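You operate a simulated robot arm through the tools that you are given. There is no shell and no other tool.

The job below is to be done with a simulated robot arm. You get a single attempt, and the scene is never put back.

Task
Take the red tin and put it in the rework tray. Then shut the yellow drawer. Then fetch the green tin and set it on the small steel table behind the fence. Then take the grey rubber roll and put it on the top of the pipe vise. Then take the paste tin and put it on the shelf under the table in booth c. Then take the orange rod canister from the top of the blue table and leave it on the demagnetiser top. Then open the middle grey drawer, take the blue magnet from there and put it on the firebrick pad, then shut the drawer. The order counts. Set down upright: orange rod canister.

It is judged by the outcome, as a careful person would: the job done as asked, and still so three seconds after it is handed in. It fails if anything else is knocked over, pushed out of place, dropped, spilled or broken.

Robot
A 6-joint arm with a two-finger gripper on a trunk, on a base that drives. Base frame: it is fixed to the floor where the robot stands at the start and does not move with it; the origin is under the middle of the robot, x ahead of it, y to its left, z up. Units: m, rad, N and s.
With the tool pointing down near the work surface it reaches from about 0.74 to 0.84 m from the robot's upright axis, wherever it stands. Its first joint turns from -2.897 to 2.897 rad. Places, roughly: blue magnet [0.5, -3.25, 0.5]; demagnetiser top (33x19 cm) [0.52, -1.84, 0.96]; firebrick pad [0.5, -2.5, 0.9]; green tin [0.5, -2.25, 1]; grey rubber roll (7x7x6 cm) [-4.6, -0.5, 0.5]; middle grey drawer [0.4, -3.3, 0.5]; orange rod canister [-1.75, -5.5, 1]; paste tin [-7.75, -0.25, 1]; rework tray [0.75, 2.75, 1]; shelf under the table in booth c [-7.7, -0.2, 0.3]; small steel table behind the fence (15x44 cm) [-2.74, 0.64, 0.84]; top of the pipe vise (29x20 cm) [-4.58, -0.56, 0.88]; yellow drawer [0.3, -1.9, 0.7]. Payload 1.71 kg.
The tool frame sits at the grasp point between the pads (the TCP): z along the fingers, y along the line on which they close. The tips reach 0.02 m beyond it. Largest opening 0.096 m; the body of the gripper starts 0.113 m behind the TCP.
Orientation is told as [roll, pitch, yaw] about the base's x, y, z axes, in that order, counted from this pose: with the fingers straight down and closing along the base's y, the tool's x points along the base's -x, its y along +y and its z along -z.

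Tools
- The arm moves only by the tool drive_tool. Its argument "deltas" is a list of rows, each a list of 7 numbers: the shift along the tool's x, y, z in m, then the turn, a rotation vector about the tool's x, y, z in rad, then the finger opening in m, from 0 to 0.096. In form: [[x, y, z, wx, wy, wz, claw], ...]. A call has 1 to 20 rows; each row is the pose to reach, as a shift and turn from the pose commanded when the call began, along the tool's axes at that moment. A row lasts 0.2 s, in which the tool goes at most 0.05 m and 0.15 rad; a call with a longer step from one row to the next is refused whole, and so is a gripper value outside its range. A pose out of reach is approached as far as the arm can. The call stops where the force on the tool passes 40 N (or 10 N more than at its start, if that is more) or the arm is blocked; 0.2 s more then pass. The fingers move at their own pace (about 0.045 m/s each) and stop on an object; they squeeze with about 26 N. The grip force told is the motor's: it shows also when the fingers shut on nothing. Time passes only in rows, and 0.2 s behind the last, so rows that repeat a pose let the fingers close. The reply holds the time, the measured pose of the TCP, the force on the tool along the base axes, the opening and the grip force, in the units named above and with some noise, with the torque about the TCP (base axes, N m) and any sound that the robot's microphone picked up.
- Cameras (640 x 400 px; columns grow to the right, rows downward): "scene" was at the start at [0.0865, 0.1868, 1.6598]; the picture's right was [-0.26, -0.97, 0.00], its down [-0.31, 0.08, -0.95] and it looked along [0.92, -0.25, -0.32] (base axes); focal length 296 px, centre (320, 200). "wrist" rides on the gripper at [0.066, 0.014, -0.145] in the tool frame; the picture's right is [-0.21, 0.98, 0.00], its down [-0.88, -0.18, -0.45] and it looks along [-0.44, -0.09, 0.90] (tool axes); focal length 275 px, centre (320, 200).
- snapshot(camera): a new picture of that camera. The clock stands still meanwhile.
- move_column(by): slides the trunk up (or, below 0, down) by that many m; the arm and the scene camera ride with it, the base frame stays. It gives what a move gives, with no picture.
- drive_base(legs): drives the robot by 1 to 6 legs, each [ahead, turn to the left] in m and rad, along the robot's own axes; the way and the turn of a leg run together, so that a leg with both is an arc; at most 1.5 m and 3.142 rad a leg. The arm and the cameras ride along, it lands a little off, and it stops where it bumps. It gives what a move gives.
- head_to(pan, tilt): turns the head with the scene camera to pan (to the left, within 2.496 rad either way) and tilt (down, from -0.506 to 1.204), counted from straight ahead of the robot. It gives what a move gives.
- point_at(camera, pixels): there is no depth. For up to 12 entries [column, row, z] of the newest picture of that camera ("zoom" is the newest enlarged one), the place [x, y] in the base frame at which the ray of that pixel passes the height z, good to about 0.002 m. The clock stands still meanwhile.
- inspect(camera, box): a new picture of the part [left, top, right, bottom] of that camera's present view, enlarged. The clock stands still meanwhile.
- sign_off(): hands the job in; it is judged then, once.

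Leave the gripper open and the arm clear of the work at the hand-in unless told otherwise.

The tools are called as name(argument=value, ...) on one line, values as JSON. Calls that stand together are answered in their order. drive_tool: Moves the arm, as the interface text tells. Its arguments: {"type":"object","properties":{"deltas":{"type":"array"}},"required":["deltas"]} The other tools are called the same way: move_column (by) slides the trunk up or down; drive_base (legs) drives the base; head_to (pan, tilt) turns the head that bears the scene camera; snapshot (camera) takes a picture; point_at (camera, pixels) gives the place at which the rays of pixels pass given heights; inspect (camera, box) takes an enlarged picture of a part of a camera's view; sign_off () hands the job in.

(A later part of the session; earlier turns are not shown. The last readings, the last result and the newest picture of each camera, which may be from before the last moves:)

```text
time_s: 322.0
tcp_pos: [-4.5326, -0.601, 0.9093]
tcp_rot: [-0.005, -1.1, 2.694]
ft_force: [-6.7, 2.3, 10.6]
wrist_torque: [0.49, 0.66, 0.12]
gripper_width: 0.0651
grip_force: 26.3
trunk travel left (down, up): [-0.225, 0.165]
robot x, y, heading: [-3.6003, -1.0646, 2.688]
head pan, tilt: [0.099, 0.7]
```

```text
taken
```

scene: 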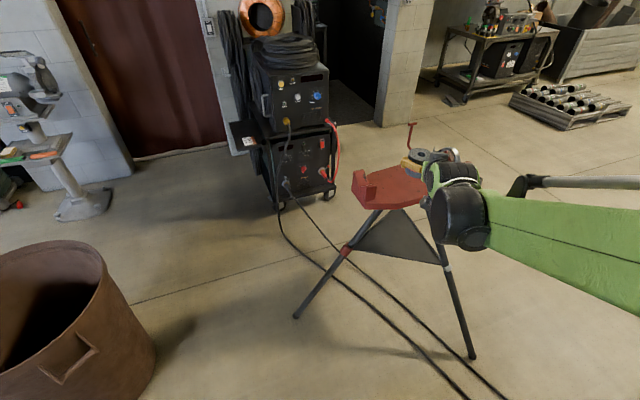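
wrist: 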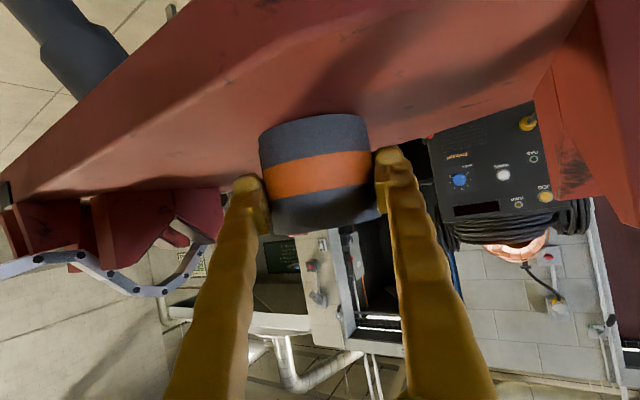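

Contact at the roll's far bottom edge (10.6 N up). I lower one more millimetre so it sits flatter, then open.

drive_tool(deltas=[[0.0009, 0, 0.0005, 0, 0, 0, 0.04], [0.0009, 0, 0.0005, 0, 0, 0, 0.04]])

drive_tool(deltas=[[0, 0, 0, 0, 0, 0, 0.06], [0, 0, 0, 0, 0, 0, 0.072], [0, 0, 0, 0, 0, 0, 0.085], [0, 0, 0, 0, 0, 0, 0.092], [0, 0, 0, 0, 0, 0, 0.092]])

snapshot(camera="wrist")

inspect(camera="scene", box=[310, 90, 490, 230])

```text
time_s: 322.6
tcp_pos: [-4.5329, -0.5998, 0.9074]
tcp_rot: [-0.003, -1.1, 2.694]
ft_force: [-4.4, -0.6, 17.7]
wrist_torque: [0.61, 0.6, 0.16]
gripper_width: 0.0649
grip_force: 25.8
trunk travel left (down, up): [-0.225, 0.165]
robot x, y, heading: [-3.6021, -1.0675, 2.677]
head pan, tilt: [0.099, 0.7]
```

```text
time_s: 323.8
tcp_pos: [-4.5328, -0.6011, 0.9079]
tcp_rot: [-0.003, -1.097, 2.695]
ft_force: [-0.8, -0.8, -0.5]
wrist_torque: [0.02, -0.03, -0.04]
gripper_width: 0.092
grip_force: 0.0
trunk travel left (down, up): [-0.225, 0.165]
robot x, y, heading: [-3.6019, -1.0633, 2.685]
head pan, tilt: [0.099, 0.7]
```

```text
taken
```

wrist: 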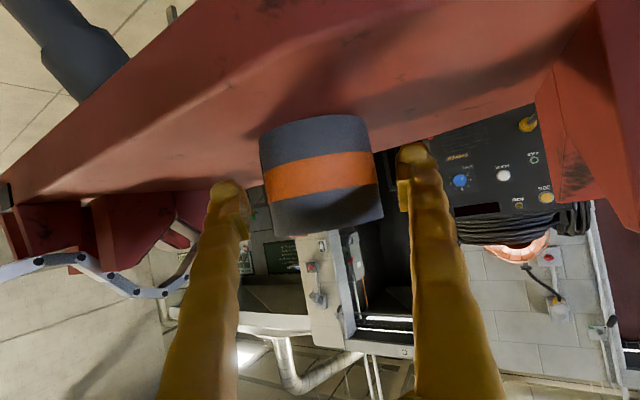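

```text
2.86 times, centred on (400, 160) of scene
```

zoom: 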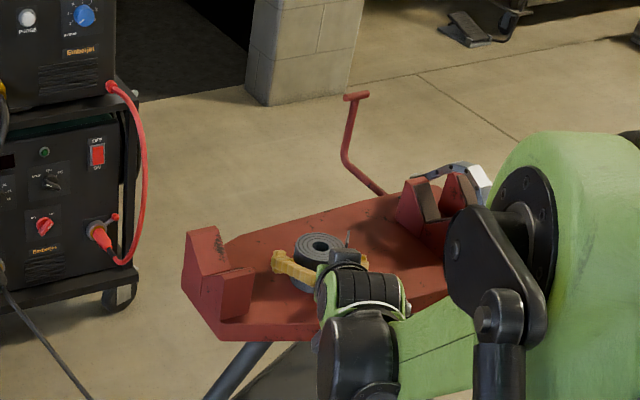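

The roll stands on the plate. I back out along the tool axis (up and back).

drive_tool(deltas=[[0, 0, -0.025, 0, 0, 0, 0.092], [0, 0, -0.055, 0, 0, 0, 0.092], [0, 0, -0.095, 0, 0, 0, 0.092], [-0.01, 0, -0.14, 0, 0, 0, 0.092], [-0.03, 0, -0.18, 0, 0, 0, 0.092], [-0.06, 0, -0.22, 0, 0, 0, 0.092], [-0.09, 0, -0.25, 0, 0, 0, 0.092], [-0.12, 0, -0.27, 0, 0, 0, 0.092], [-0.16, 0, -0.29, 0, 0, 0, 0.092], [-0.2, 0, -0.31, 0, 0, 0, 0.092]])

snapshot(camera="scene")

snapshot(camera="wrist")

```text
time_s: 326.0
tcp_pos: [-4.3657, -0.6825, 1.2268]
tcp_rot: [-0.001, -1.098, 2.693]
ft_force: [-0.4, -0.3, -0.9]
wrist_torque: [-0.01, 0.0, -0.03]
gripper_width: 0.0921
grip_force: 0.2
trunk travel left (down, up): [-0.225, 0.165]
robot x, y, heading: [-3.603, -1.063, 2.69]
head pan, tilt: [0.099, 0.7]
```

```text
taken
```

scene: 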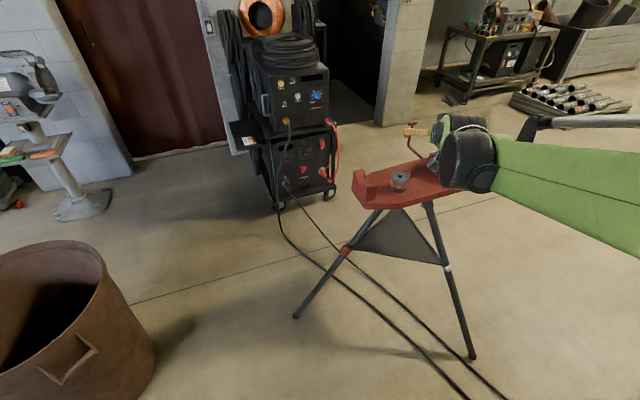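

```text
taken
```

wrist: 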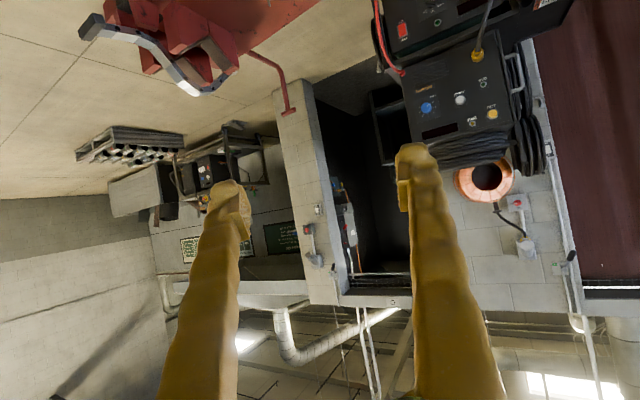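

The grey roll stands on the vise plate. Next: the paste tin in booth C (doorway behind the tripod). The hoses on the floor bar the direct way, so I'll go round the steel table on its east/north side. First I drive east, then north, and look west.

drive_base(legs=[[0.0, -2.79], [1.5, 0.0], [0.6, 0.0], [0.0, 1.67], [1.5, 0.0], [1.0, 0.0]])

head_to(pan=1.5, tilt=0.3)

snapshot(camera="scene")

```text
time_s: 373.1
tcp_pos: [-1.4334, 1.9923, 1.2261]
tcp_rot: [-0.001, -1.097, 1.569]
ft_force: [1.2, -0.1, -0.7]
wrist_torque: [0.02, 0.01, 0.0]
gripper_width: 0.0919
grip_force: 0.1
trunk travel left (down, up): [-0.225, 0.165]
robot x, y, heading: [-1.4485, 1.1395, 1.559]
head pan, tilt: [0.099, 0.7]
```

```text
time_s: 374.6
tcp_pos: [-1.4356, 1.9749, 1.2382]
tcp_rot: [-0.005, -1.114, 1.569]
ft_force: [0.0, -0.3, 1.2]
wrist_torque: [0.0, 0.01, 0.02]
gripper_width: 0.0921
grip_force: 0.1
trunk travel left (down, up): [-0.225, 0.165]
robot x, y, heading: [-1.4465, 1.1325, 1.561]
head pan, tilt: [1.499, 0.3]
```

```text
taken
```

scene: 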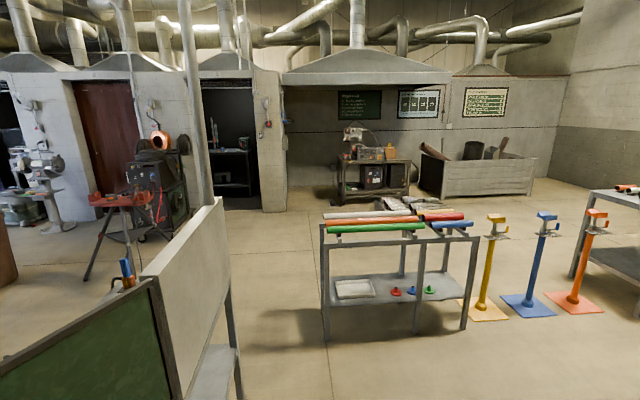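

Looking west: between the steel table (left) and the pipe rack (centre) there is a lane toward the booth C doorway (230,130). I check the floor positions.

point_at(camera="scene", pixels=[[327, 341, 0.0], [465, 328, 0.0], [402, 275, 0.0], [483, 318, 0.0], [240, 395, 0.0], [205, 207, 0.0], [252, 206, 0.0], [272, 212, 0.0], [340, 203, 0.0], [335, 308, 0.0], [127, 243, 0.0], [190, 205, 0.0]])

inspect(camera="scene", box=[120, 60, 320, 260])

```text
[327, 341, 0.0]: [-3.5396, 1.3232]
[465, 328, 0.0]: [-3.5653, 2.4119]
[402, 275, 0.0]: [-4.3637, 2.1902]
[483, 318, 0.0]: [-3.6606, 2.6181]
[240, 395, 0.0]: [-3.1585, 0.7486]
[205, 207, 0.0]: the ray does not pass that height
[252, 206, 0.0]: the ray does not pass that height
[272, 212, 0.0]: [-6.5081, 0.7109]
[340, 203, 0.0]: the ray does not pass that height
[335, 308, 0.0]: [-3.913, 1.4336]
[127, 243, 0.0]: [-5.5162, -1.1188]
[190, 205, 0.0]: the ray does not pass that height
```

```text
2.00 times, centred on (220, 160) of scene
```

zoom: 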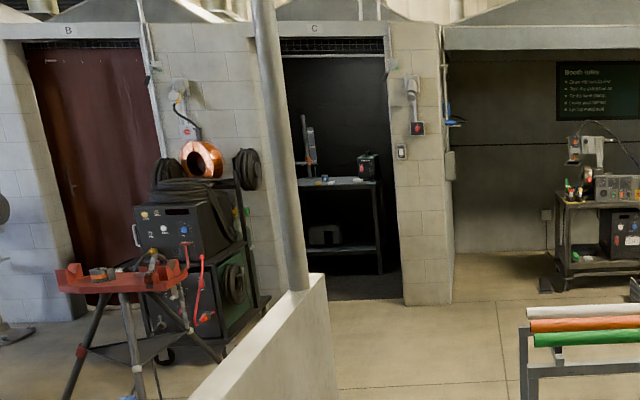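

Booth C's doorway is marked "C"; inside stands a table with a shelf below. The lane passes diagonally between the steel table's corner (−3.16, 0.75) and the rack's leg (−3.54, 1.32): 0.68 m wide, my chassis is 0.5 m. I line up at about (−2.6, 1.53) first.

drive_base(legs=[[0.0, 1.245], [1.222, 0.0], [0.0, 0.924]])

head_to(pan=0.0, tilt=0.55)

snapshot(camera="scene")

```text
time_s: 391.3
tcp_pos: [-3.2927, 1.0704, 1.2376]
tcp_rot: [-0.003, -1.112, -2.537]
ft_force: [0.5, 0.4, -0.7]
wrist_torque: [-0.02, -0.02, 0.05]
gripper_width: 0.0918
grip_force: 0.1
trunk travel left (down, up): [-0.225, 0.165]
robot x, y, heading: [-2.5977, 1.5399, -2.55]
head pan, tilt: [1.499, 0.3]
```

```text
time_s: 392.9
tcp_pos: [-3.2779, 1.0806, 1.2502]
tcp_rot: [-0.005, -1.128, -2.537]
ft_force: [-0.3, 0.4, 0.0]
wrist_torque: [0.0, 0.03, 0.01]
gripper_width: 0.0919
grip_force: 0.1
trunk travel left (down, up): [-0.225, 0.165]
robot x, y, heading: [-2.5982, 1.5353, -2.552]
head pan, tilt: [0.0, 0.55]
```

```text
taken
```

scene: 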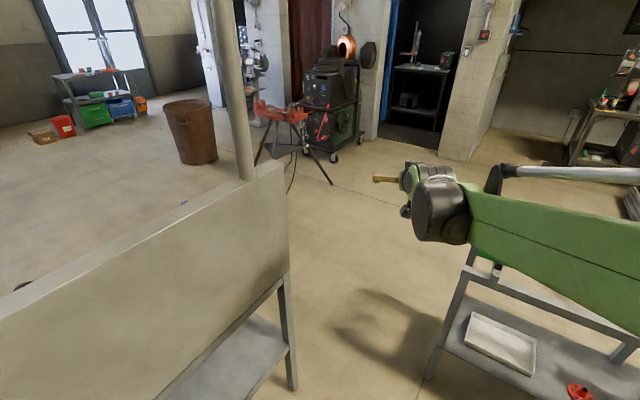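

point_at(camera="scene", pixels=[[293, 389, 0.0], [428, 379, 0.0], [287, 165, 1.25], [245, 180, 1.25], [388, 140, 0.0], [437, 150, 0.0], [470, 160, 0.0], [330, 162, 0.0], [331, 185, 0.0]])

inspect(camera="scene", box=[320, 0, 520, 170])

```text
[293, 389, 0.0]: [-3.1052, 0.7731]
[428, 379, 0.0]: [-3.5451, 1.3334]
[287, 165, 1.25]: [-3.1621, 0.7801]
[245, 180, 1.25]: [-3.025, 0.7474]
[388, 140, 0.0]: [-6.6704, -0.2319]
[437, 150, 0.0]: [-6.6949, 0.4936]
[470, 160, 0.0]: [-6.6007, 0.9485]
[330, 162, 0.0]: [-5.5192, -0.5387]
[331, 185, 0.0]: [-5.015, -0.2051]
```

```text
2.35 times, centred on (420, 85) of scene
```

zoom: 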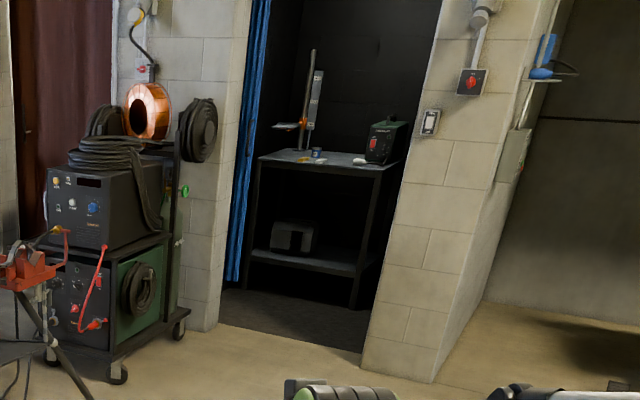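

The midpoint of the gap is (−3.354, 1.057); my line would pass 2 cm left of it. I correct the heading by −0.026 rad and drive 1.45 m through.

drive_base(legs=[[0.0, -0.026], [0.6, 0.0]])

snapshot(camera="scene")

```text
time_s: 397.8
tcp_pos: [-3.786, 0.7586, 1.2507]
tcp_rot: [-0.003, -1.127, -2.546]
ft_force: [1.3, -0.1, 0.1]
wrist_torque: [0.01, 0.01, -0.02]
gripper_width: 0.0919
grip_force: 0.0
trunk travel left (down, up): [-0.225, 0.165]
robot x, y, heading: [-3.1012, 1.2058, -2.561]
head pan, tilt: [0.0, 0.55]
```

```text
taken
```

scene: 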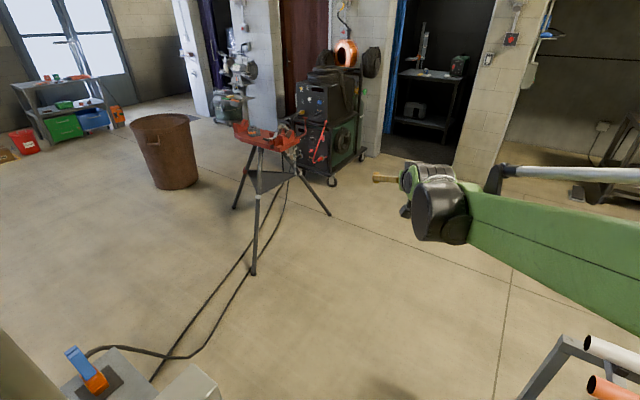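

Small correction again: the corners will pass at 0.33 m left and 0.34 m right with heading −2.591. I go on 0.9 m.

drive_base(legs=[[0.0, -0.03], [0.9, 0.0]])

snapshot(camera="scene")

```text
time_s: 404.6
tcp_pos: [-4.5522, 0.3083, 1.2609]
tcp_rot: [-0.002, -1.143, -2.571]
ft_force: [-0.2, -0.6, 0.3]
wrist_torque: [0.0, 0.0, -0.01]
gripper_width: 0.0922
grip_force: 0.0
trunk travel left (down, up): [-0.225, 0.165]
robot x, y, heading: [-3.873, 0.7297, -2.58]
head pan, tilt: [0.0, 0.55]
```

```text
taken
```

scene: 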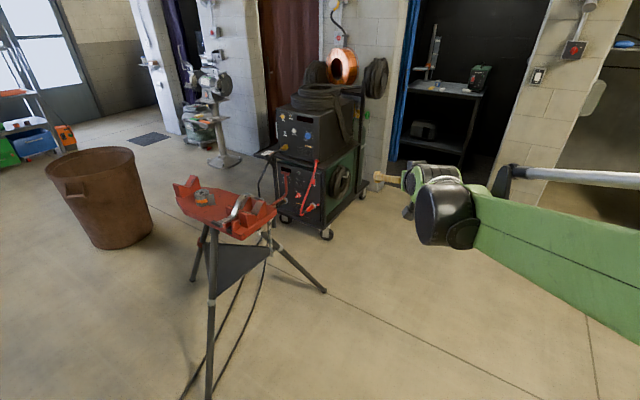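

Through the gap. Now I drive to a point in front of the booth C doorway, about (−5.4, 0.15), facing it.

drive_base(legs=[[0.0, -0.1986], [1.5, 0.0], [0.0, -0.363]])

snapshot(camera="scene")

snapshot(camera="wrist")

```text
time_s: 417.4
tcp_pos: [-6.0723, 0.2242, 1.2721]
tcp_rot: [-0.005, -1.157, 3.136]
ft_force: [0.0, -0.2, 0.0]
wrist_torque: [-0.01, 0.0, -0.01]
gripper_width: 0.0921
grip_force: 0.1
trunk travel left (down, up): [-0.225, 0.165]
robot x, y, heading: [-5.2903, 0.209, 3.126]
head pan, tilt: [0.0, 0.55]
```

```text
taken
```

scene: 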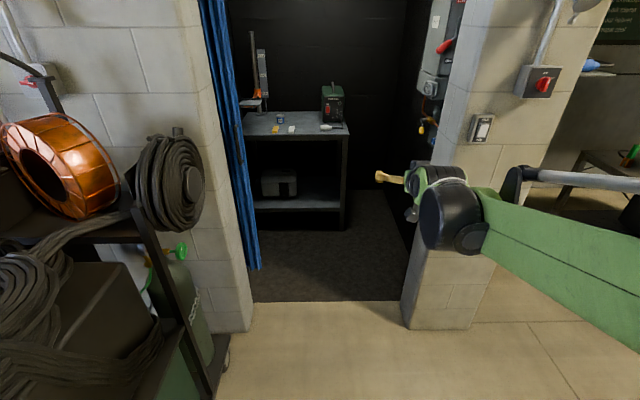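

```text
taken
```

wrist: 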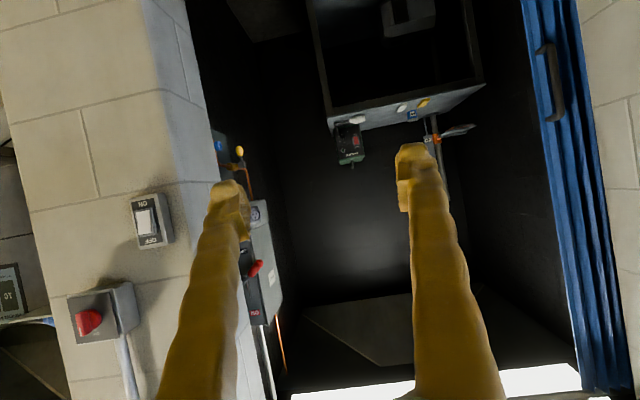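

inspect(camera="scene", box=[220, 20, 380, 150])

point_at(camera="scene", pixels=[[252, 302, 0.0], [405, 300, 0.0], [250, 330, 0.0], [412, 328, 0.0], [345, 228, 0.0], [256, 210, 0.0], [244, 135, 0.95], [349, 134, 0.95], [244, 135, 0.85], [349, 134, 0.85]])

```text
3.08 times, centred on (300, 85) of scene
```

zoom: 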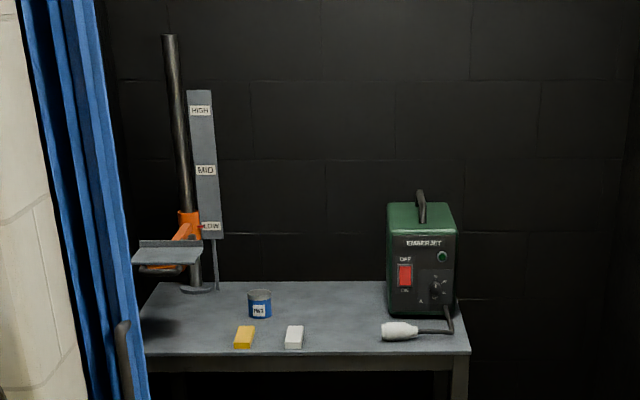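

```text
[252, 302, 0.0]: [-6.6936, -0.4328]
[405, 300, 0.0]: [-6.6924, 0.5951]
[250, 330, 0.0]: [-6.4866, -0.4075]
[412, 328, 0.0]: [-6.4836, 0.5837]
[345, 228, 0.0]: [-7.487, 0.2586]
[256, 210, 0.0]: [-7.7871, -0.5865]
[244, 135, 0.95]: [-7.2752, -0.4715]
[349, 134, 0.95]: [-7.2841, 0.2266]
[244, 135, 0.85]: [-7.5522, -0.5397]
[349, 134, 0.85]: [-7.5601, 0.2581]
```

inspect(camera="scene", box=[264, 105, 312, 135])

inspect(camera="scene", box=[230, 110, 370, 250])

```text
13.33 times, centred on (288, 120) of scene
```

zoom: 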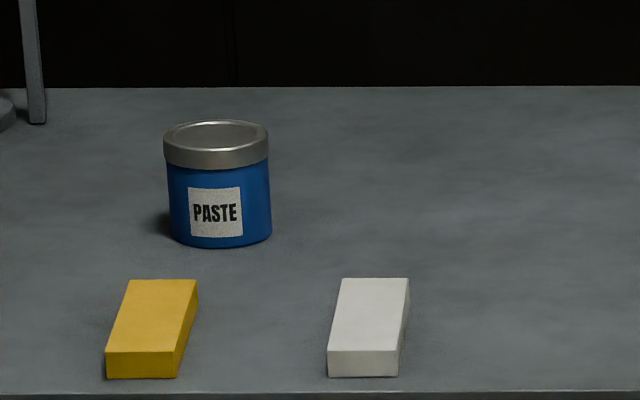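

```text
2.86 times, centred on (300, 180) of scene
```

zoom: 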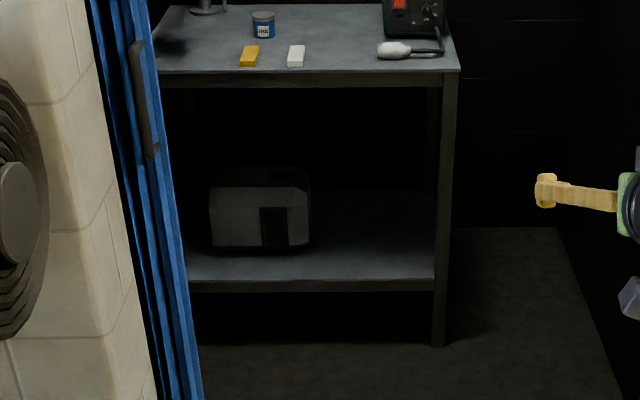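

The blue tin on the booth table reads PASTE. The shelf below has a grey box on its left; the right part is free. Before entering I test whether the arm can reach down to z ≈ 0.34 with a forward-pitched tool (trunk lowered) here in the open.

move_column(by=-0.22)

drive_tool(deltas=[[0.035, 0, 0.029, 0, 0.004, 0, 0.092], [0.07, 0, 0.058, 0, 0.007, 0, 0.092], [0.105, 0, 0.087, 0, 0.011, 0, 0.092], [0.14, 0, 0.116, 0, 0.014, 0, 0.092], [0.175, 0, 0.145, 0, 0.018, 0, 0.092], [0.21, 0, 0.174, 0, 0.021, 0, 0.092], [0.245, 0, 0.203, 0, 0.025, 0, 0.092], [0.28, 0, 0.232, 0, 0.028, 0, 0.092], [0.315, 0, 0.261, 0, 0.032, 0, 0.092], [0.35, 0, 0.29, 0, 0.036, 0, 0.092], [0.385, 0, 0.319, 0, 0.039, 0, 0.092], [0.42, 0, 0.348, 0, 0.043, 0, 0.092], [0.455, 0, 0.377, 0, 0.046, 0, 0.092], [0.49, 0, 0.406, 0, 0.05, 0, 0.092], [0.525, 0, 0.435, 0, 0.053, 0, 0.092], [0.56, 0, 0.4645, 0, 0.057, 0, 0.092], [0.56, 0, 0.4645, 0, 0.057, 0, 0.092]])

snapshot(camera="scene")

```text
time_s: 419.8
tcp_pos: [-6.054, 0.2248, 1.0628]
tcp_rot: [-0.006, -1.17, 3.136]
ft_force: [0.2, -0.4, -0.1]
wrist_torque: [-0.02, -0.04, -0.02]
gripper_width: 0.0921
grip_force: 0.1
trunk travel left (down, up): [-0.005, 0.385]
robot x, y, heading: [-5.2906, 0.2077, 3.127]
head pan, tilt: [0.0, 0.55]
```

```text
time_s: 423.4
tcp_pos: [-6.2639, 0.2292, 0.3672]
tcp_rot: [-0.006, -1.113, 3.136]
ft_force: [0.1, -0.1, -0.4]
wrist_torque: [-0.03, -0.03, 0.01]
gripper_width: 0.092
grip_force: 0.0
trunk travel left (down, up): [-0.005, 0.385]
robot x, y, heading: [-5.2879, 0.2091, 3.122]
head pan, tilt: [0.0, 0.55]
```

```text
taken
```

scene: 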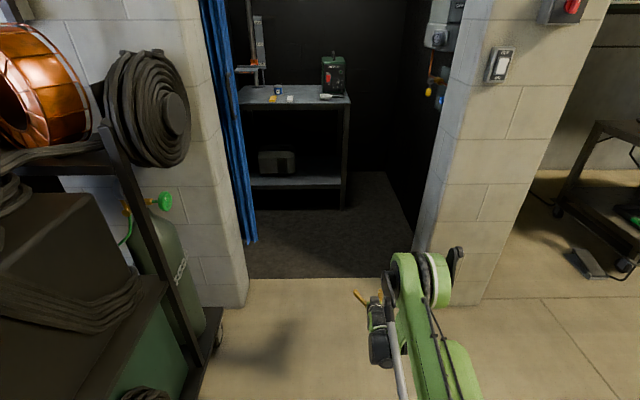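

Reached z 0.37 at radius 0.98. I test a longer reach at this height (farther stand-off keeps the elbow away from the table edge).

drive_tool(deltas=[[-0.018, 0, 0.036, 0, 0, 0, 0.092], [-0.035, 0, 0.072, 0, 0, 0, 0.092], [-0.053, 0, 0.108, 0, 0, 0, 0.092], [-0.071, 0, 0.143, 0, 0, 0, 0.092], [-0.071, 0, 0.143, 0, 0, 0, 0.092]])

snapshot(camera="scene")

```text
time_s: 424.6
tcp_pos: [-6.4006, 0.23, 0.3981]
tcp_rot: [-0.002, -1.112, 3.135]
ft_force: [-0.1, 0.3, 0.9]
wrist_torque: [0.01, -0.01, 0.0]
gripper_width: 0.0921
grip_force: 0.0
out of reach, approached as far as the arm can: row 3, 4, 5
trunk travel left (down, up): [-0.005, 0.385]
robot x, y, heading: [-5.2919, 0.2079, 3.128]
head pan, tilt: [0.0, 0.55]
```

```text
taken
```

scene: 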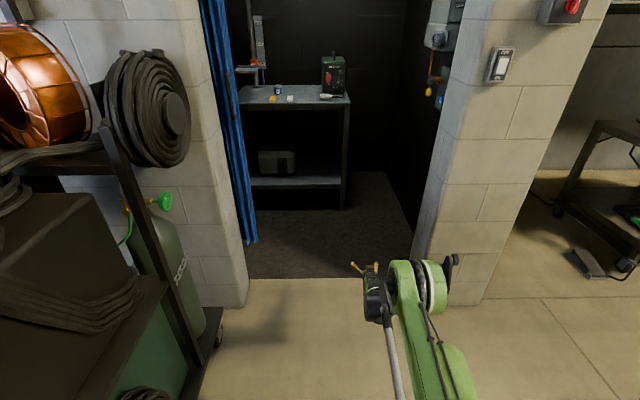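

Max radius at that height is about 1.06 m, enough to work from the doorway with the elbow well clear. I raise the arm again, restore the trunk, and drive into the doorway to about (−6.57, 0.1).

drive_tool(deltas=[[0.0, 0, -0.045, 0, 0, 0, 0.092], [-0.035, 0, -0.07, 0, 0, 0, 0.092], [-0.07, 0, -0.095, 0, 0, 0, 0.092], [-0.105, 0, -0.12, 0, 0, 0, 0.092], [-0.14, 0, -0.145, 0, 0, 0, 0.092], [-0.175, 0, -0.17, 0, 0, 0, 0.092], [-0.21, 0, -0.195, 0, 0, 0, 0.092], [-0.245, 0, -0.22, 0, 0, 0, 0.092], [-0.28, 0, -0.25, 0, 0, 0, 0.092], [-0.315, 0, -0.28, 0, 0, 0, 0.092], [-0.35, 0, -0.31, 0, 0, 0, 0.092], [-0.385, 0, -0.34, 0, 0, 0, 0.092], [-0.42, 0, -0.37, 0, 0, 0, 0.092], [-0.45, 0, -0.4, 0, 0.05, 0, 0.092], [-0.48, 0, -0.43, 0, 0.1, 0, 0.092], [-0.5, 0, -0.45, 0, 0.15, 0, 0.092], [-0.5, 0, -0.45, 0, 0.15, 0, 0.092]])

move_column(by=0.22)

drive_base(legs=[[0.0, 0.095], [1.25, 0.0]])

snapshot(camera="scene")

snapshot(camera="wrist")

```text
time_s: 428.2
tcp_pos: [-6.219, 0.2254, 1.0461]
tcp_rot: [-0.003, -0.963, 3.136]
ft_force: [0.3, 0.1, -0.5]
wrist_torque: [0.02, 0.0, -0.01]
gripper_width: 0.0919
grip_force: 0.1
trunk travel left (down, up): [-0.005, 0.385]
robot x, y, heading: [-5.292, 0.2108, 3.133]
head pan, tilt: [0.0, 0.55]
```

```text
time_s: 430.5
tcp_pos: [-6.218, 0.2271, 1.2653]
tcp_rot: [-0.004, -0.965, 3.135]
ft_force: [0.7, 0.2, 0.4]
wrist_torque: [-0.01, 0.01, -0.01]
gripper_width: 0.0919
grip_force: 0.0
trunk travel left (down, up): [-0.225, 0.165]
robot x, y, heading: [-5.2933, 0.21, 3.121]
head pan, tilt: [0.0, 0.55]
```

```text
time_s: 439.7
tcp_pos: [-7.4537, 0.021, 1.2649]
tcp_rot: [-0.005, -0.964, -3.043]
ft_force: [0.3, -0.5, 0.4]
wrist_torque: [0.0, 0.0, -0.03]
gripper_width: 0.0921
grip_force: 0.1
trunk travel left (down, up): [-0.225, 0.165]
robot x, y, heading: [-6.5262, 0.1013, -3.05]
head pan, tilt: [0.0, 0.55]
```

```text
taken
```

scene: 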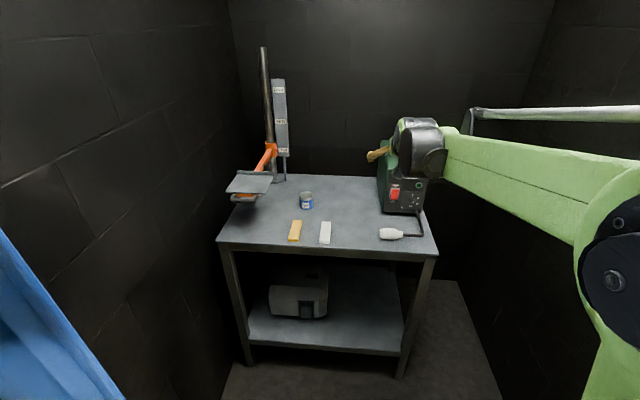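

```text
taken
```

wrist: 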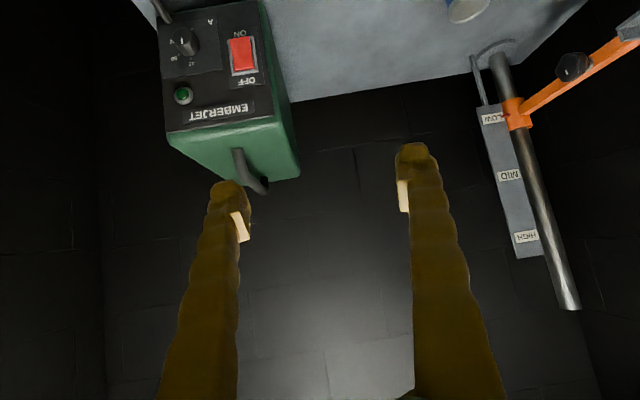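

I'm in the doorway with a good view of the table. I zoom on the tin and the shelf.

inspect(camera="scene", box=[260, 160, 380, 260])

point_at(camera="zoom", pixels=[[185, 132, 0.93], [185, 132, 0.91], [157, 134, 0.93], [214, 130, 0.93], [186, 192, 0.87], [120, 320, 0.87], [170, 240, 0.9], [240, 330, 0.87], [270, 245, 0.9]])

point_at(camera="scene", pixels=[[217, 242, 0.87], [438, 253, 0.87], [245, 338, 0.3], [412, 352, 0.3], [330, 315, 0.3], [328, 285, 0.45], [380, 330, 0.3], [405, 300, 0.3], [400, 375, 0.0]])

```text
4.00 times, centred on (320, 210) of scene
```

zoom: 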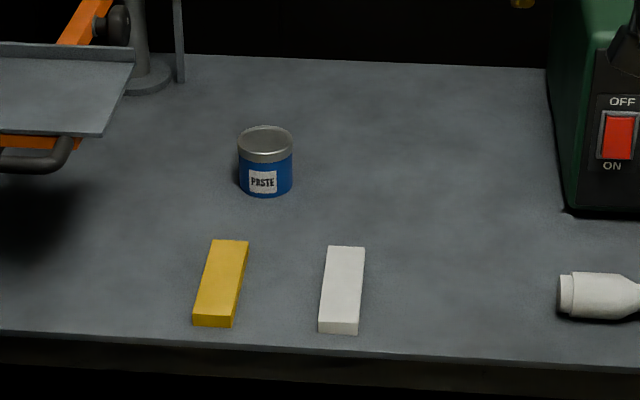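

```text
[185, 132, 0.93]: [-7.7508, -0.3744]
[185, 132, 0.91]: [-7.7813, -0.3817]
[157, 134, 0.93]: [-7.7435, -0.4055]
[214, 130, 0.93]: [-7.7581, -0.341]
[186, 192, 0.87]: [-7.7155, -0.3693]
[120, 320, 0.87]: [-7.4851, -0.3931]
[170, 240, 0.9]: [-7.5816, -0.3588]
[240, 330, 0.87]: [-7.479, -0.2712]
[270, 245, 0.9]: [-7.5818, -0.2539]
```

```text
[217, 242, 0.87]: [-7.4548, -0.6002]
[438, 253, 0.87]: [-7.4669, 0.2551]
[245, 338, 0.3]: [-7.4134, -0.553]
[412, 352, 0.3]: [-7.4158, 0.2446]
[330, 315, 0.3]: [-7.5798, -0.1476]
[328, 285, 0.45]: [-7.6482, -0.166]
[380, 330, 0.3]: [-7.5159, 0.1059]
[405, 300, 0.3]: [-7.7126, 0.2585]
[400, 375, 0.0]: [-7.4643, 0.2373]
```

point_at(camera="zoom", pixels=[[265, 139, 0.93], [265, 139, 0.92], [238, 141, 0.93], [293, 140, 0.93], [265, 127, 0.93], [265, 152, 0.93], [265, 196, 0.87], [220, 265, 0.89], [345, 265, 0.89], [232, 245, 0.89], [330, 250, 0.89], [105, 135, 1.0]])

inspect(camera="wrist", box=[400, 0, 640, 150])

```text
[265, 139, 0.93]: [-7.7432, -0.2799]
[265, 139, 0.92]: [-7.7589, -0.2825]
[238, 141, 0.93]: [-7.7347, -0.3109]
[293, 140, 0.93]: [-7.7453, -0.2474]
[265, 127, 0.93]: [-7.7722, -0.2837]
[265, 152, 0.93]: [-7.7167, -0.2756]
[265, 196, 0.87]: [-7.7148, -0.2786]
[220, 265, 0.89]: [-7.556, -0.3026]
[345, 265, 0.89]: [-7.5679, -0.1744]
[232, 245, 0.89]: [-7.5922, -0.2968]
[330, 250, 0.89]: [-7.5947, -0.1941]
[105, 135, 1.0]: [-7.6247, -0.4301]
```

```text
2.67 times, centred on (520, 75) of wrist
```

zoom: 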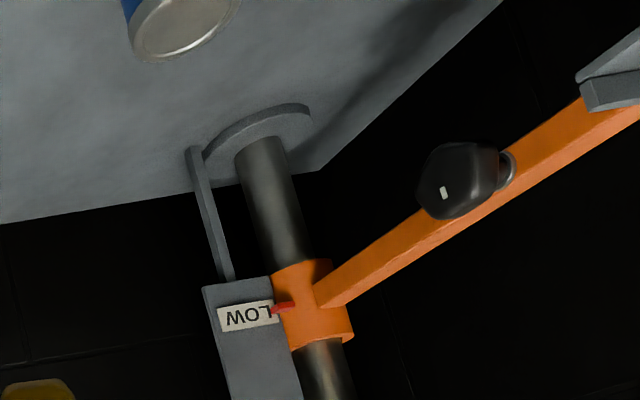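

Tin: centre (−7.745, −0.280), lid z ≈ 0.929, table 0.87. I'll approach at pitch ≈ −0.95 along the direct line from the robot (heading −2.84), which passes between the yellow and white blocks and clears the stand on the left. First to the pre-grasp point 20 cm back.

drive_tool(deltas=[[0.0072, 0.0367, 0.0087, -0.028, 0.002, -0.019, 0.092], [0.0144, 0.0734, 0.0173, -0.056, 0.005, -0.039, 0.092], [0.0216, 0.11, 0.026, -0.084, 0.007, -0.058, 0.092], [0.0287, 0.147, 0.0346, -0.112, 0.009, -0.078, 0.092], [0.036, 0.1836, 0.0433, -0.14, 0.012, -0.097, 0.092], [0.0431, 0.2203, 0.0519, -0.1685, 0.014, -0.1168, 0.092], [0.0568, 0.224, 0.0958, -0.1685, 0.014, -0.1168, 0.09], [0.0704, 0.227, 0.1396, -0.1685, 0.014, -0.1168, 0.09], [0.084, 0.231, 0.1835, -0.1685, 0.014, -0.1168, 0.09], [0.0977, 0.234, 0.2273, -0.1685, 0.014, -0.1168, 0.09], [0.1113, 0.2375, 0.2712, -0.1685, 0.014, -0.1168, 0.09], [0.1113, 0.2375, 0.2712, -0.1685, 0.014, -0.1168, 0.09]])

snapshot(camera="wrist")

snapshot(camera="scene")

```text
time_s: 442.3
tcp_pos: [-7.5729, -0.2249, 1.0322]
tcp_rot: [-0.005, -0.964, -2.834]
ft_force: [-0.7, 0.1, -0.5]
wrist_torque: [0.0, 0.03, -0.02]
gripper_width: 0.0902
grip_force: 0.0
trunk travel left (down, up): [-0.225, 0.165]
robot x, y, heading: [-6.529, 0.1016, -3.048]
head pan, tilt: [0.0, 0.55]
```

```text
taken
```

wrist: 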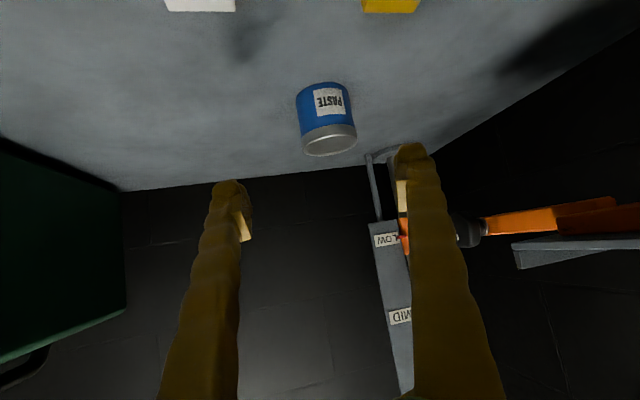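

```text
taken
```

scene: 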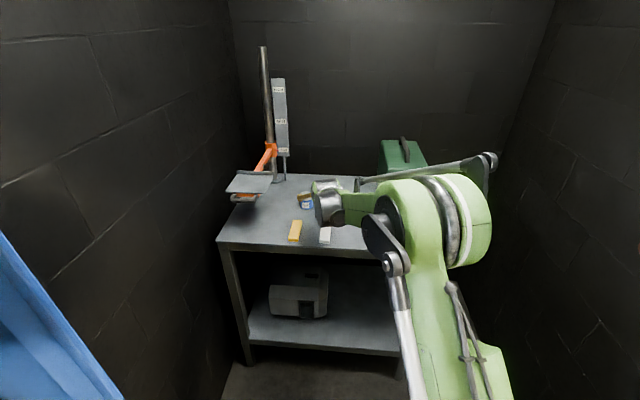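

inspect(camera="wrist", box=[240, 60, 440, 185])

point_at(camera="zoom", pixels=[[281, 245, 0.929], [192, 240, 0.929], [370, 235, 0.929], [281, 245, 0.92], [281, 245, 0.94]])

```text
3.20 times, centred on (340, 122) of wrist
```

zoom: 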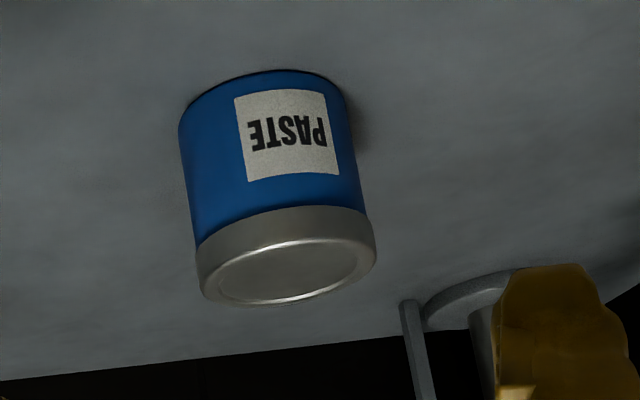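

```text
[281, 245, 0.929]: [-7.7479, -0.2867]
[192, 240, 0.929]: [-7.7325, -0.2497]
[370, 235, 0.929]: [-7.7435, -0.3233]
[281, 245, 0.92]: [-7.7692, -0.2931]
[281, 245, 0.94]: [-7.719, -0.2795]
```

point_at(camera="zoom", pixels=[[288, 268, 0.929], [200, 282, 0.929], [376, 245, 0.929], [288, 268, 0.935], [272, 72, 0.87]])

```text
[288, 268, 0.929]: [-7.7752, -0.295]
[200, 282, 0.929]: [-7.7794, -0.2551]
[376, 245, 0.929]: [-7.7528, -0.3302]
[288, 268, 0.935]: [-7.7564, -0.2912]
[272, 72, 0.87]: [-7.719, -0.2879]
```

Lateral error is about 4 mm to the left; distance ~18 cm. I advance 15 cm along the tool axis with that correction and check.

drive_tool(deltas=[[0, 0.001, 0.03, 0, 0, 0, 0.092], [0, 0.002, 0.06, 0, 0, 0, 0.092], [0, 0.003, 0.09, 0, 0, 0, 0.092], [0, 0.004, 0.12, 0, 0, 0, 0.092], [0, 0.004, 0.15, 0, 0, 0, 0.092], [0, 0.004, 0.15, 0, 0, 0, 0.092]])

snapshot(camera="wrist")

```text
time_s: 443.7
tcp_pos: [-7.6895, -0.2692, 0.9494]
tcp_rot: [-0.005, -0.964, -2.836]
ft_force: [-0.1, 0.3, -0.5]
wrist_torque: [0.01, 0.01, -0.02]
gripper_width: 0.0919
grip_force: 0.1
trunk travel left (down, up): [-0.225, 0.165]
robot x, y, heading: [-6.5305, 0.1035, -3.052]
head pan, tilt: [0.0, 0.55]
```

```text
taken
```

wrist: 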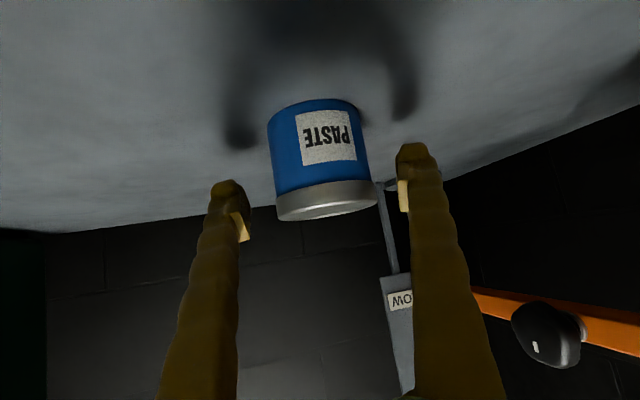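

inspect(camera="wrist", box=[200, 60, 440, 250])

inspect(camera="scene", box=[270, 160, 390, 260])

```text
2.11 times, centred on (320, 155) of wrist
```

zoom: 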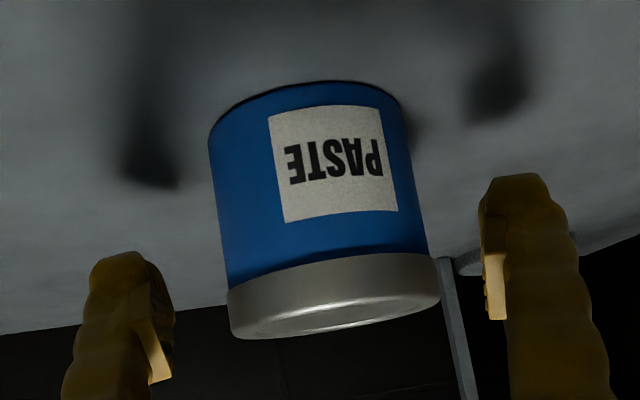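

```text
4.00 times, centred on (330, 210) of scene
```

zoom: 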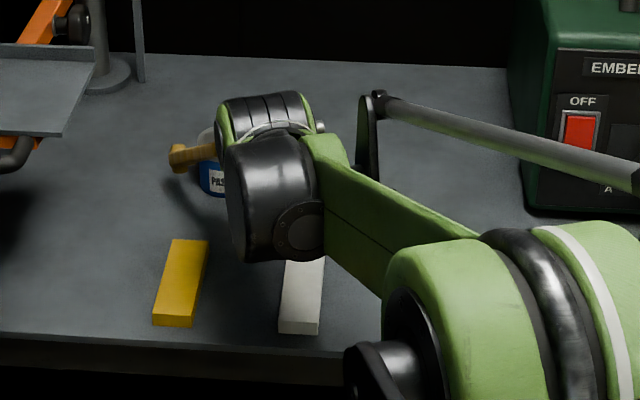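

The fingers already surround the tin: the table top must be nearer 0.895 than 0.87. So I only lower 1.6 cm and move 1 cm forward, then close.

drive_tool(deltas=[[0.003, 0, 0.008, 0, 0, 0, 0.092], [0.0074, 0, 0.0173, 0, 0, 0, 0.092], [0.0074, 0, 0.0173, 0, 0, 0, 0.092]])

inspect(camera="wrist", box=[200, 60, 440, 250])

```text
time_s: 444.5
tcp_pos: [-7.6992, -0.2717, 0.9331]
tcp_rot: [-0.005, -0.961, -2.835]
ft_force: [-0.9, -0.7, -0.5]
wrist_torque: [-0.02, 0.02, -0.03]
gripper_width: 0.0921
grip_force: 0.0
trunk travel left (down, up): [-0.225, 0.165]
robot x, y, heading: [-6.5296, 0.1049, -3.053]
head pan, tilt: [0.0, 0.55]
```

```text
2.11 times, centred on (320, 155) of wrist
```

zoom: 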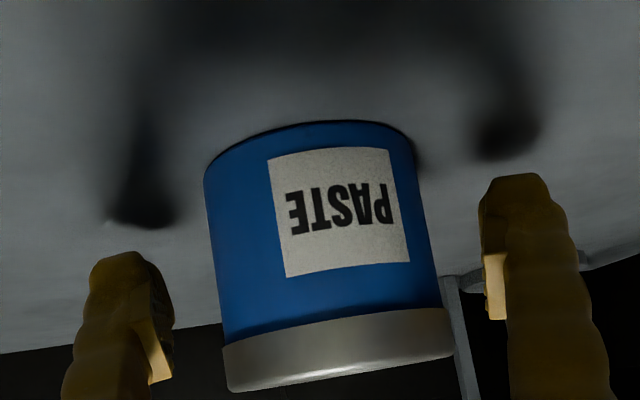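

Tin centred (6 mm ahead of TCP, mid-height). I close the fingers.

drive_tool(deltas=[[0, 0, 0.003, 0, 0, 0, 0.092], [0, 0, 0.003, 0, 0, 0, 0.04], [0, 0, 0.003, 0, 0, 0, 0.04], [0, 0, 0.003, 0, 0, 0, 0.04], [0, 0, 0.003, 0, 0, 0, 0.04], [0, 0, 0.003, 0, 0, 0, 0.04]])

snapshot(camera="wrist")

```text
time_s: 445.9
tcp_pos: [-7.7008, -0.2715, 0.9319]
tcp_rot: [-0.005, -0.964, -2.835]
ft_force: [0.0, -1.5, 2.5]
wrist_torque: [-0.1, 0.06, 0.0]
gripper_width: 0.0642
grip_force: 26.0
trunk travel left (down, up): [-0.225, 0.165]
robot x, y, heading: [-6.5307, 0.1001, -3.05]
head pan, tilt: [0.0, 0.55]
```

```text
taken
```

wrist: 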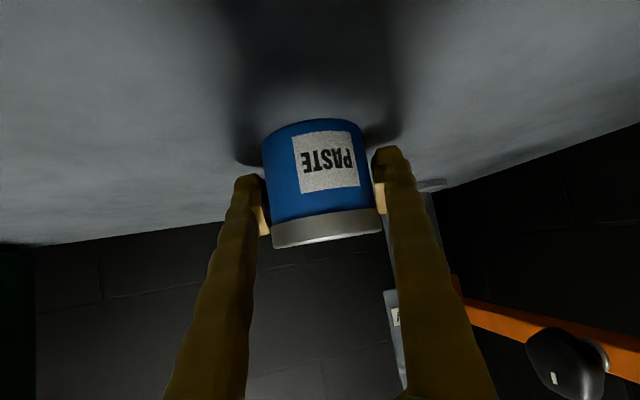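

Gripped. I lift 10 cm and draw back horizontally 38 cm.

drive_tool(deltas=[[-0.0164, 0, -0.0114, 0, 0, 0, 0.04], [-0.041, 0, -0.0285, 0, 0, 0, 0.04], [-0.066, 0, -0.0456, 0, 0, 0, 0.04], [-0.0822, 0, -0.057, 0, 0, 0, 0.04], [-0.06, 0, -0.09, 0, 0, 0, 0.04], [-0.034, 0, -0.127, 0, 0, 0, 0.04], [-0.008, 0, -0.164, 0, 0, 0, 0.04], [0.018, 0, -0.201, 0, 0, 0, 0.04], [0.044, 0, -0.238, 0, 0, 0, 0.04], [0.07, 0, -0.275, 0, 0, 0, 0.04], [0.096, 0, -0.312, 0, 0, 0, 0.04], [0.122, 0, -0.349, 0, 0, 0, 0.04], [0.134, 0, -0.369, 0, 0, 0, 0.04], [0.134, 0, -0.369, 0, 0, 0, 0.04]])

snapshot(camera="scene")

```text
time_s: 448.9
tcp_pos: [-7.3401, -0.1596, 1.031]
tcp_rot: [-0.005, -0.965, -2.834]
ft_force: [-0.2, 0.0, -2.5]
wrist_torque: [0.0, -0.04, 0.0]
gripper_width: 0.0629
grip_force: 25.7
trunk travel left (down, up): [-0.225, 0.165]
robot x, y, heading: [-6.5275, 0.1041, -3.056]
head pan, tilt: [0.0, 0.55]
```

```text
taken
```

scene: 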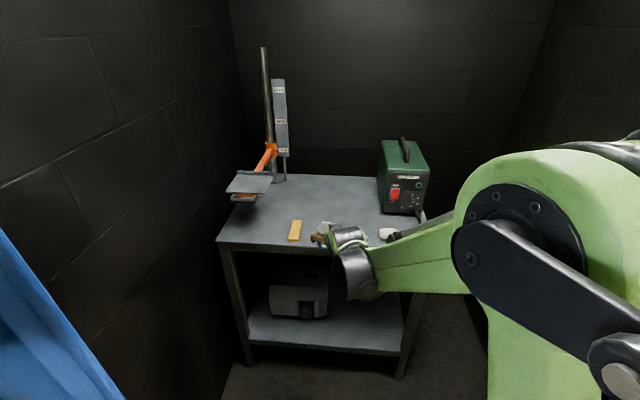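

The tin is off the table. Now the shelf below: I back the base off 0.22 m, lower the trunk, and then bring the tin down in front of the shelf opening.

drive_base(legs=[[-0.22, 0.0]])

move_column(by=-0.22)

```text
time_s: 451.0
tcp_pos: [-7.1227, -0.1412, 1.0301]
tcp_rot: [-0.004, -0.964, -2.832]
ft_force: [0.0, 0.4, -2.6]
wrist_torque: [0.02, 0.0, -0.04]
gripper_width: 0.0631
grip_force: 26.2
trunk travel left (down, up): [-0.225, 0.165]
robot x, y, heading: [-6.3094, 0.1239, -3.043]
head pan, tilt: [0.0, 0.55]
```

```text
time_s: 453.3
tcp_pos: [-7.1065, -0.1389, 0.8227]
tcp_rot: [-0.01, -0.979, -2.827]
ft_force: [-0.9, 0.1, -2.1]
wrist_torque: [0.03, -0.05, -0.01]
gripper_width: 0.0623
grip_force: 26.2
trunk travel left (down, up): [-0.005, 0.385]
robot x, y, heading: [-6.3112, 0.1243, -3.051]
head pan, tilt: [0.0, 0.55]
```

Now I bring the tin down and sideways to (−7.27, 0.07, 0.42), turning the tool to face straight into the shelf.

drive_tool(deltas=[[0.0236, -0.0208, 0.025, 0.022, 0.001, 0.0146, 0.04], [0.0473, -0.0415, 0.05, 0.0435, 0.0025, 0.0293, 0.04], [0.0709, -0.0623, 0.075, 0.0653, 0.004, 0.0439, 0.04], [0.0945, -0.083, 0.1, 0.087, 0.005, 0.0585, 0.04], [0.118, -0.1038, 0.125, 0.1088, 0.006, 0.0731, 0.04], [0.1418, -0.1246, 0.15, 0.1306, 0.0075, 0.0878, 0.04], [0.1654, -0.1454, 0.175, 0.1523, 0.009, 0.1024, 0.04], [0.189, -0.1661, 0.2, 0.174, 0.01, 0.117, 0.04], [0.2127, -0.1869, 0.225, 0.1958, 0.011, 0.1316, 0.04], [0.2363, -0.2077, 0.25, 0.2176, 0.0125, 0.1463, 0.04], [0.26, -0.2284, 0.275, 0.2393, 0.014, 0.1609, 0.04], [0.2836, -0.2492, 0.3, 0.2611, 0.015, 0.1755, 0.04], [0.2836, -0.2492, 0.3, 0.2611, 0.015, 0.1755, 0.04]])

snapshot(camera="wrist")

snapshot(camera="scene")

```text
time_s: 456.1
tcp_pos: [-7.2666, 0.0734, 0.4216]
tcp_rot: [-0.015, -0.965, -3.138]
ft_force: [0.4, -0.5, -1.5]
wrist_torque: [0.03, -0.03, 0.01]
gripper_width: 0.0625
grip_force: 26.1
trunk travel left (down, up): [-0.005, 0.385]
robot x, y, heading: [-6.3098, 0.1239, -3.049]
head pan, tilt: [0.0, 0.55]
```

```text
taken
```

wrist: 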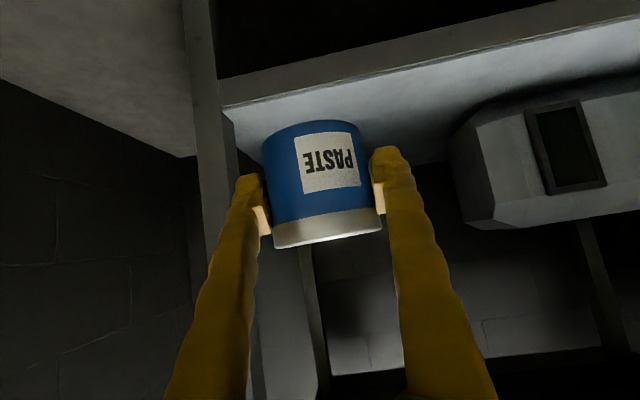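

```text
taken
```

scene: 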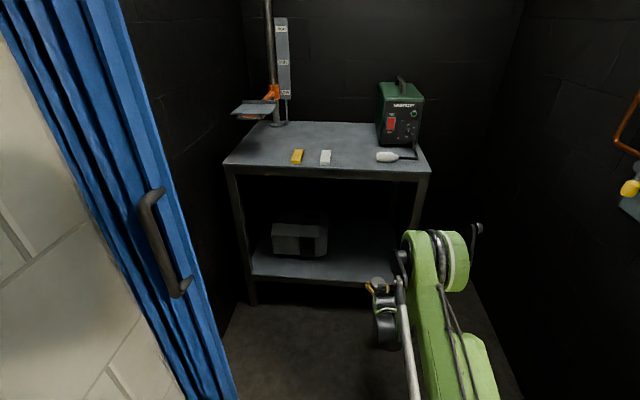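

I see the shelf's front rail and its free right part, the grey box further left. I triangulate the shelf's front edge.

inspect(camera="wrist", box=[160, 30, 480, 230])

inspect(camera="scene", box=[230, 150, 440, 310])

```text
2.00 times, centred on (320, 130) of wrist
```

zoom: 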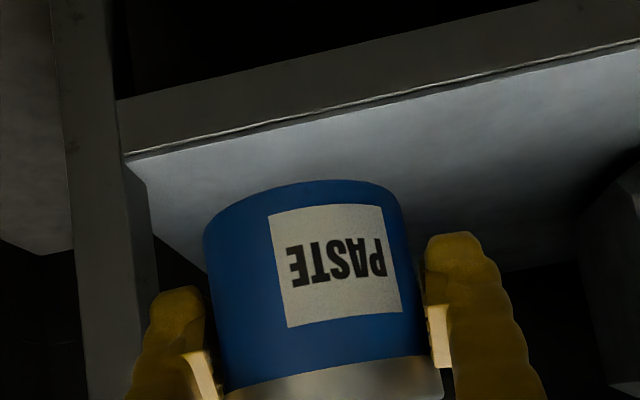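

```text
2.50 times, centred on (335, 230) of scene
```

zoom: 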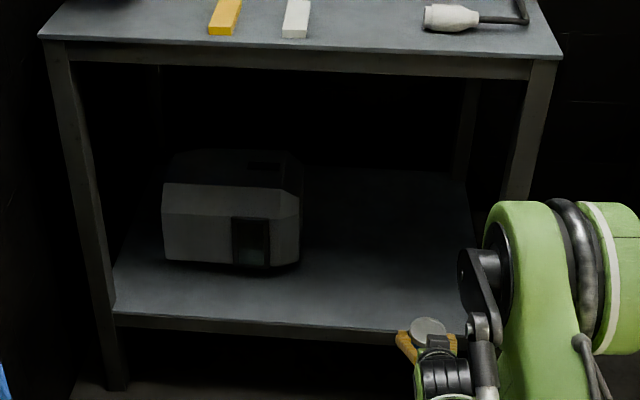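

point_at(camera="zoom", pixels=[[113, 312, 0.25], [113, 312, 0.3], [113, 312, 0.35], [390, 331, 0.25], [390, 331, 0.3], [390, 331, 0.35], [40, 38, 0.9], [560, 58, 0.9], [300, 262, 0.3], [165, 260, 0.3]])

inspect(camera="wrist", box=[160, 30, 480, 230])

point_at(camera="zoom", pixels=[[126, 159, 0.25], [126, 159, 0.3], [126, 159, 0.35], [380, 101, 0.25], [380, 101, 0.3], [380, 101, 0.35], [90, 200, 0.3], [60, 60, 0.3]])

```text
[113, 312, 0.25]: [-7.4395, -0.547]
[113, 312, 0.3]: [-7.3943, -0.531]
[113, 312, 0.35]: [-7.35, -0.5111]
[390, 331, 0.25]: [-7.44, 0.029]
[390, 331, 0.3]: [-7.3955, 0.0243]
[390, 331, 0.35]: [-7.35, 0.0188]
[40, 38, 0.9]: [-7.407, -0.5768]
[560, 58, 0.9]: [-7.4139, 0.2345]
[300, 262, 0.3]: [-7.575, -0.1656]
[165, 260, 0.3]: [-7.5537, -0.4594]
```

```text
2.00 times, centred on (320, 130) of wrist
```

zoom: 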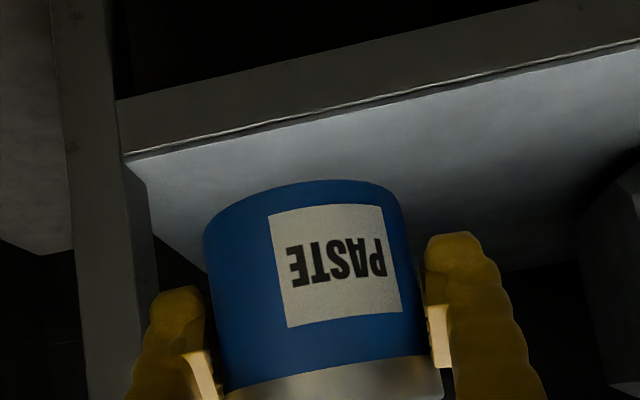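

```text
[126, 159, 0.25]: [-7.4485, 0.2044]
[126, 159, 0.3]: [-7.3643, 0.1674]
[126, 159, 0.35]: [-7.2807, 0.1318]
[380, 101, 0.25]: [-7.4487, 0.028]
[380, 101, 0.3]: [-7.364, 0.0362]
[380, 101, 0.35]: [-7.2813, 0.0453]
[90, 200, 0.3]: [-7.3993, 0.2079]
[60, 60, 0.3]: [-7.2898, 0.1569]
```

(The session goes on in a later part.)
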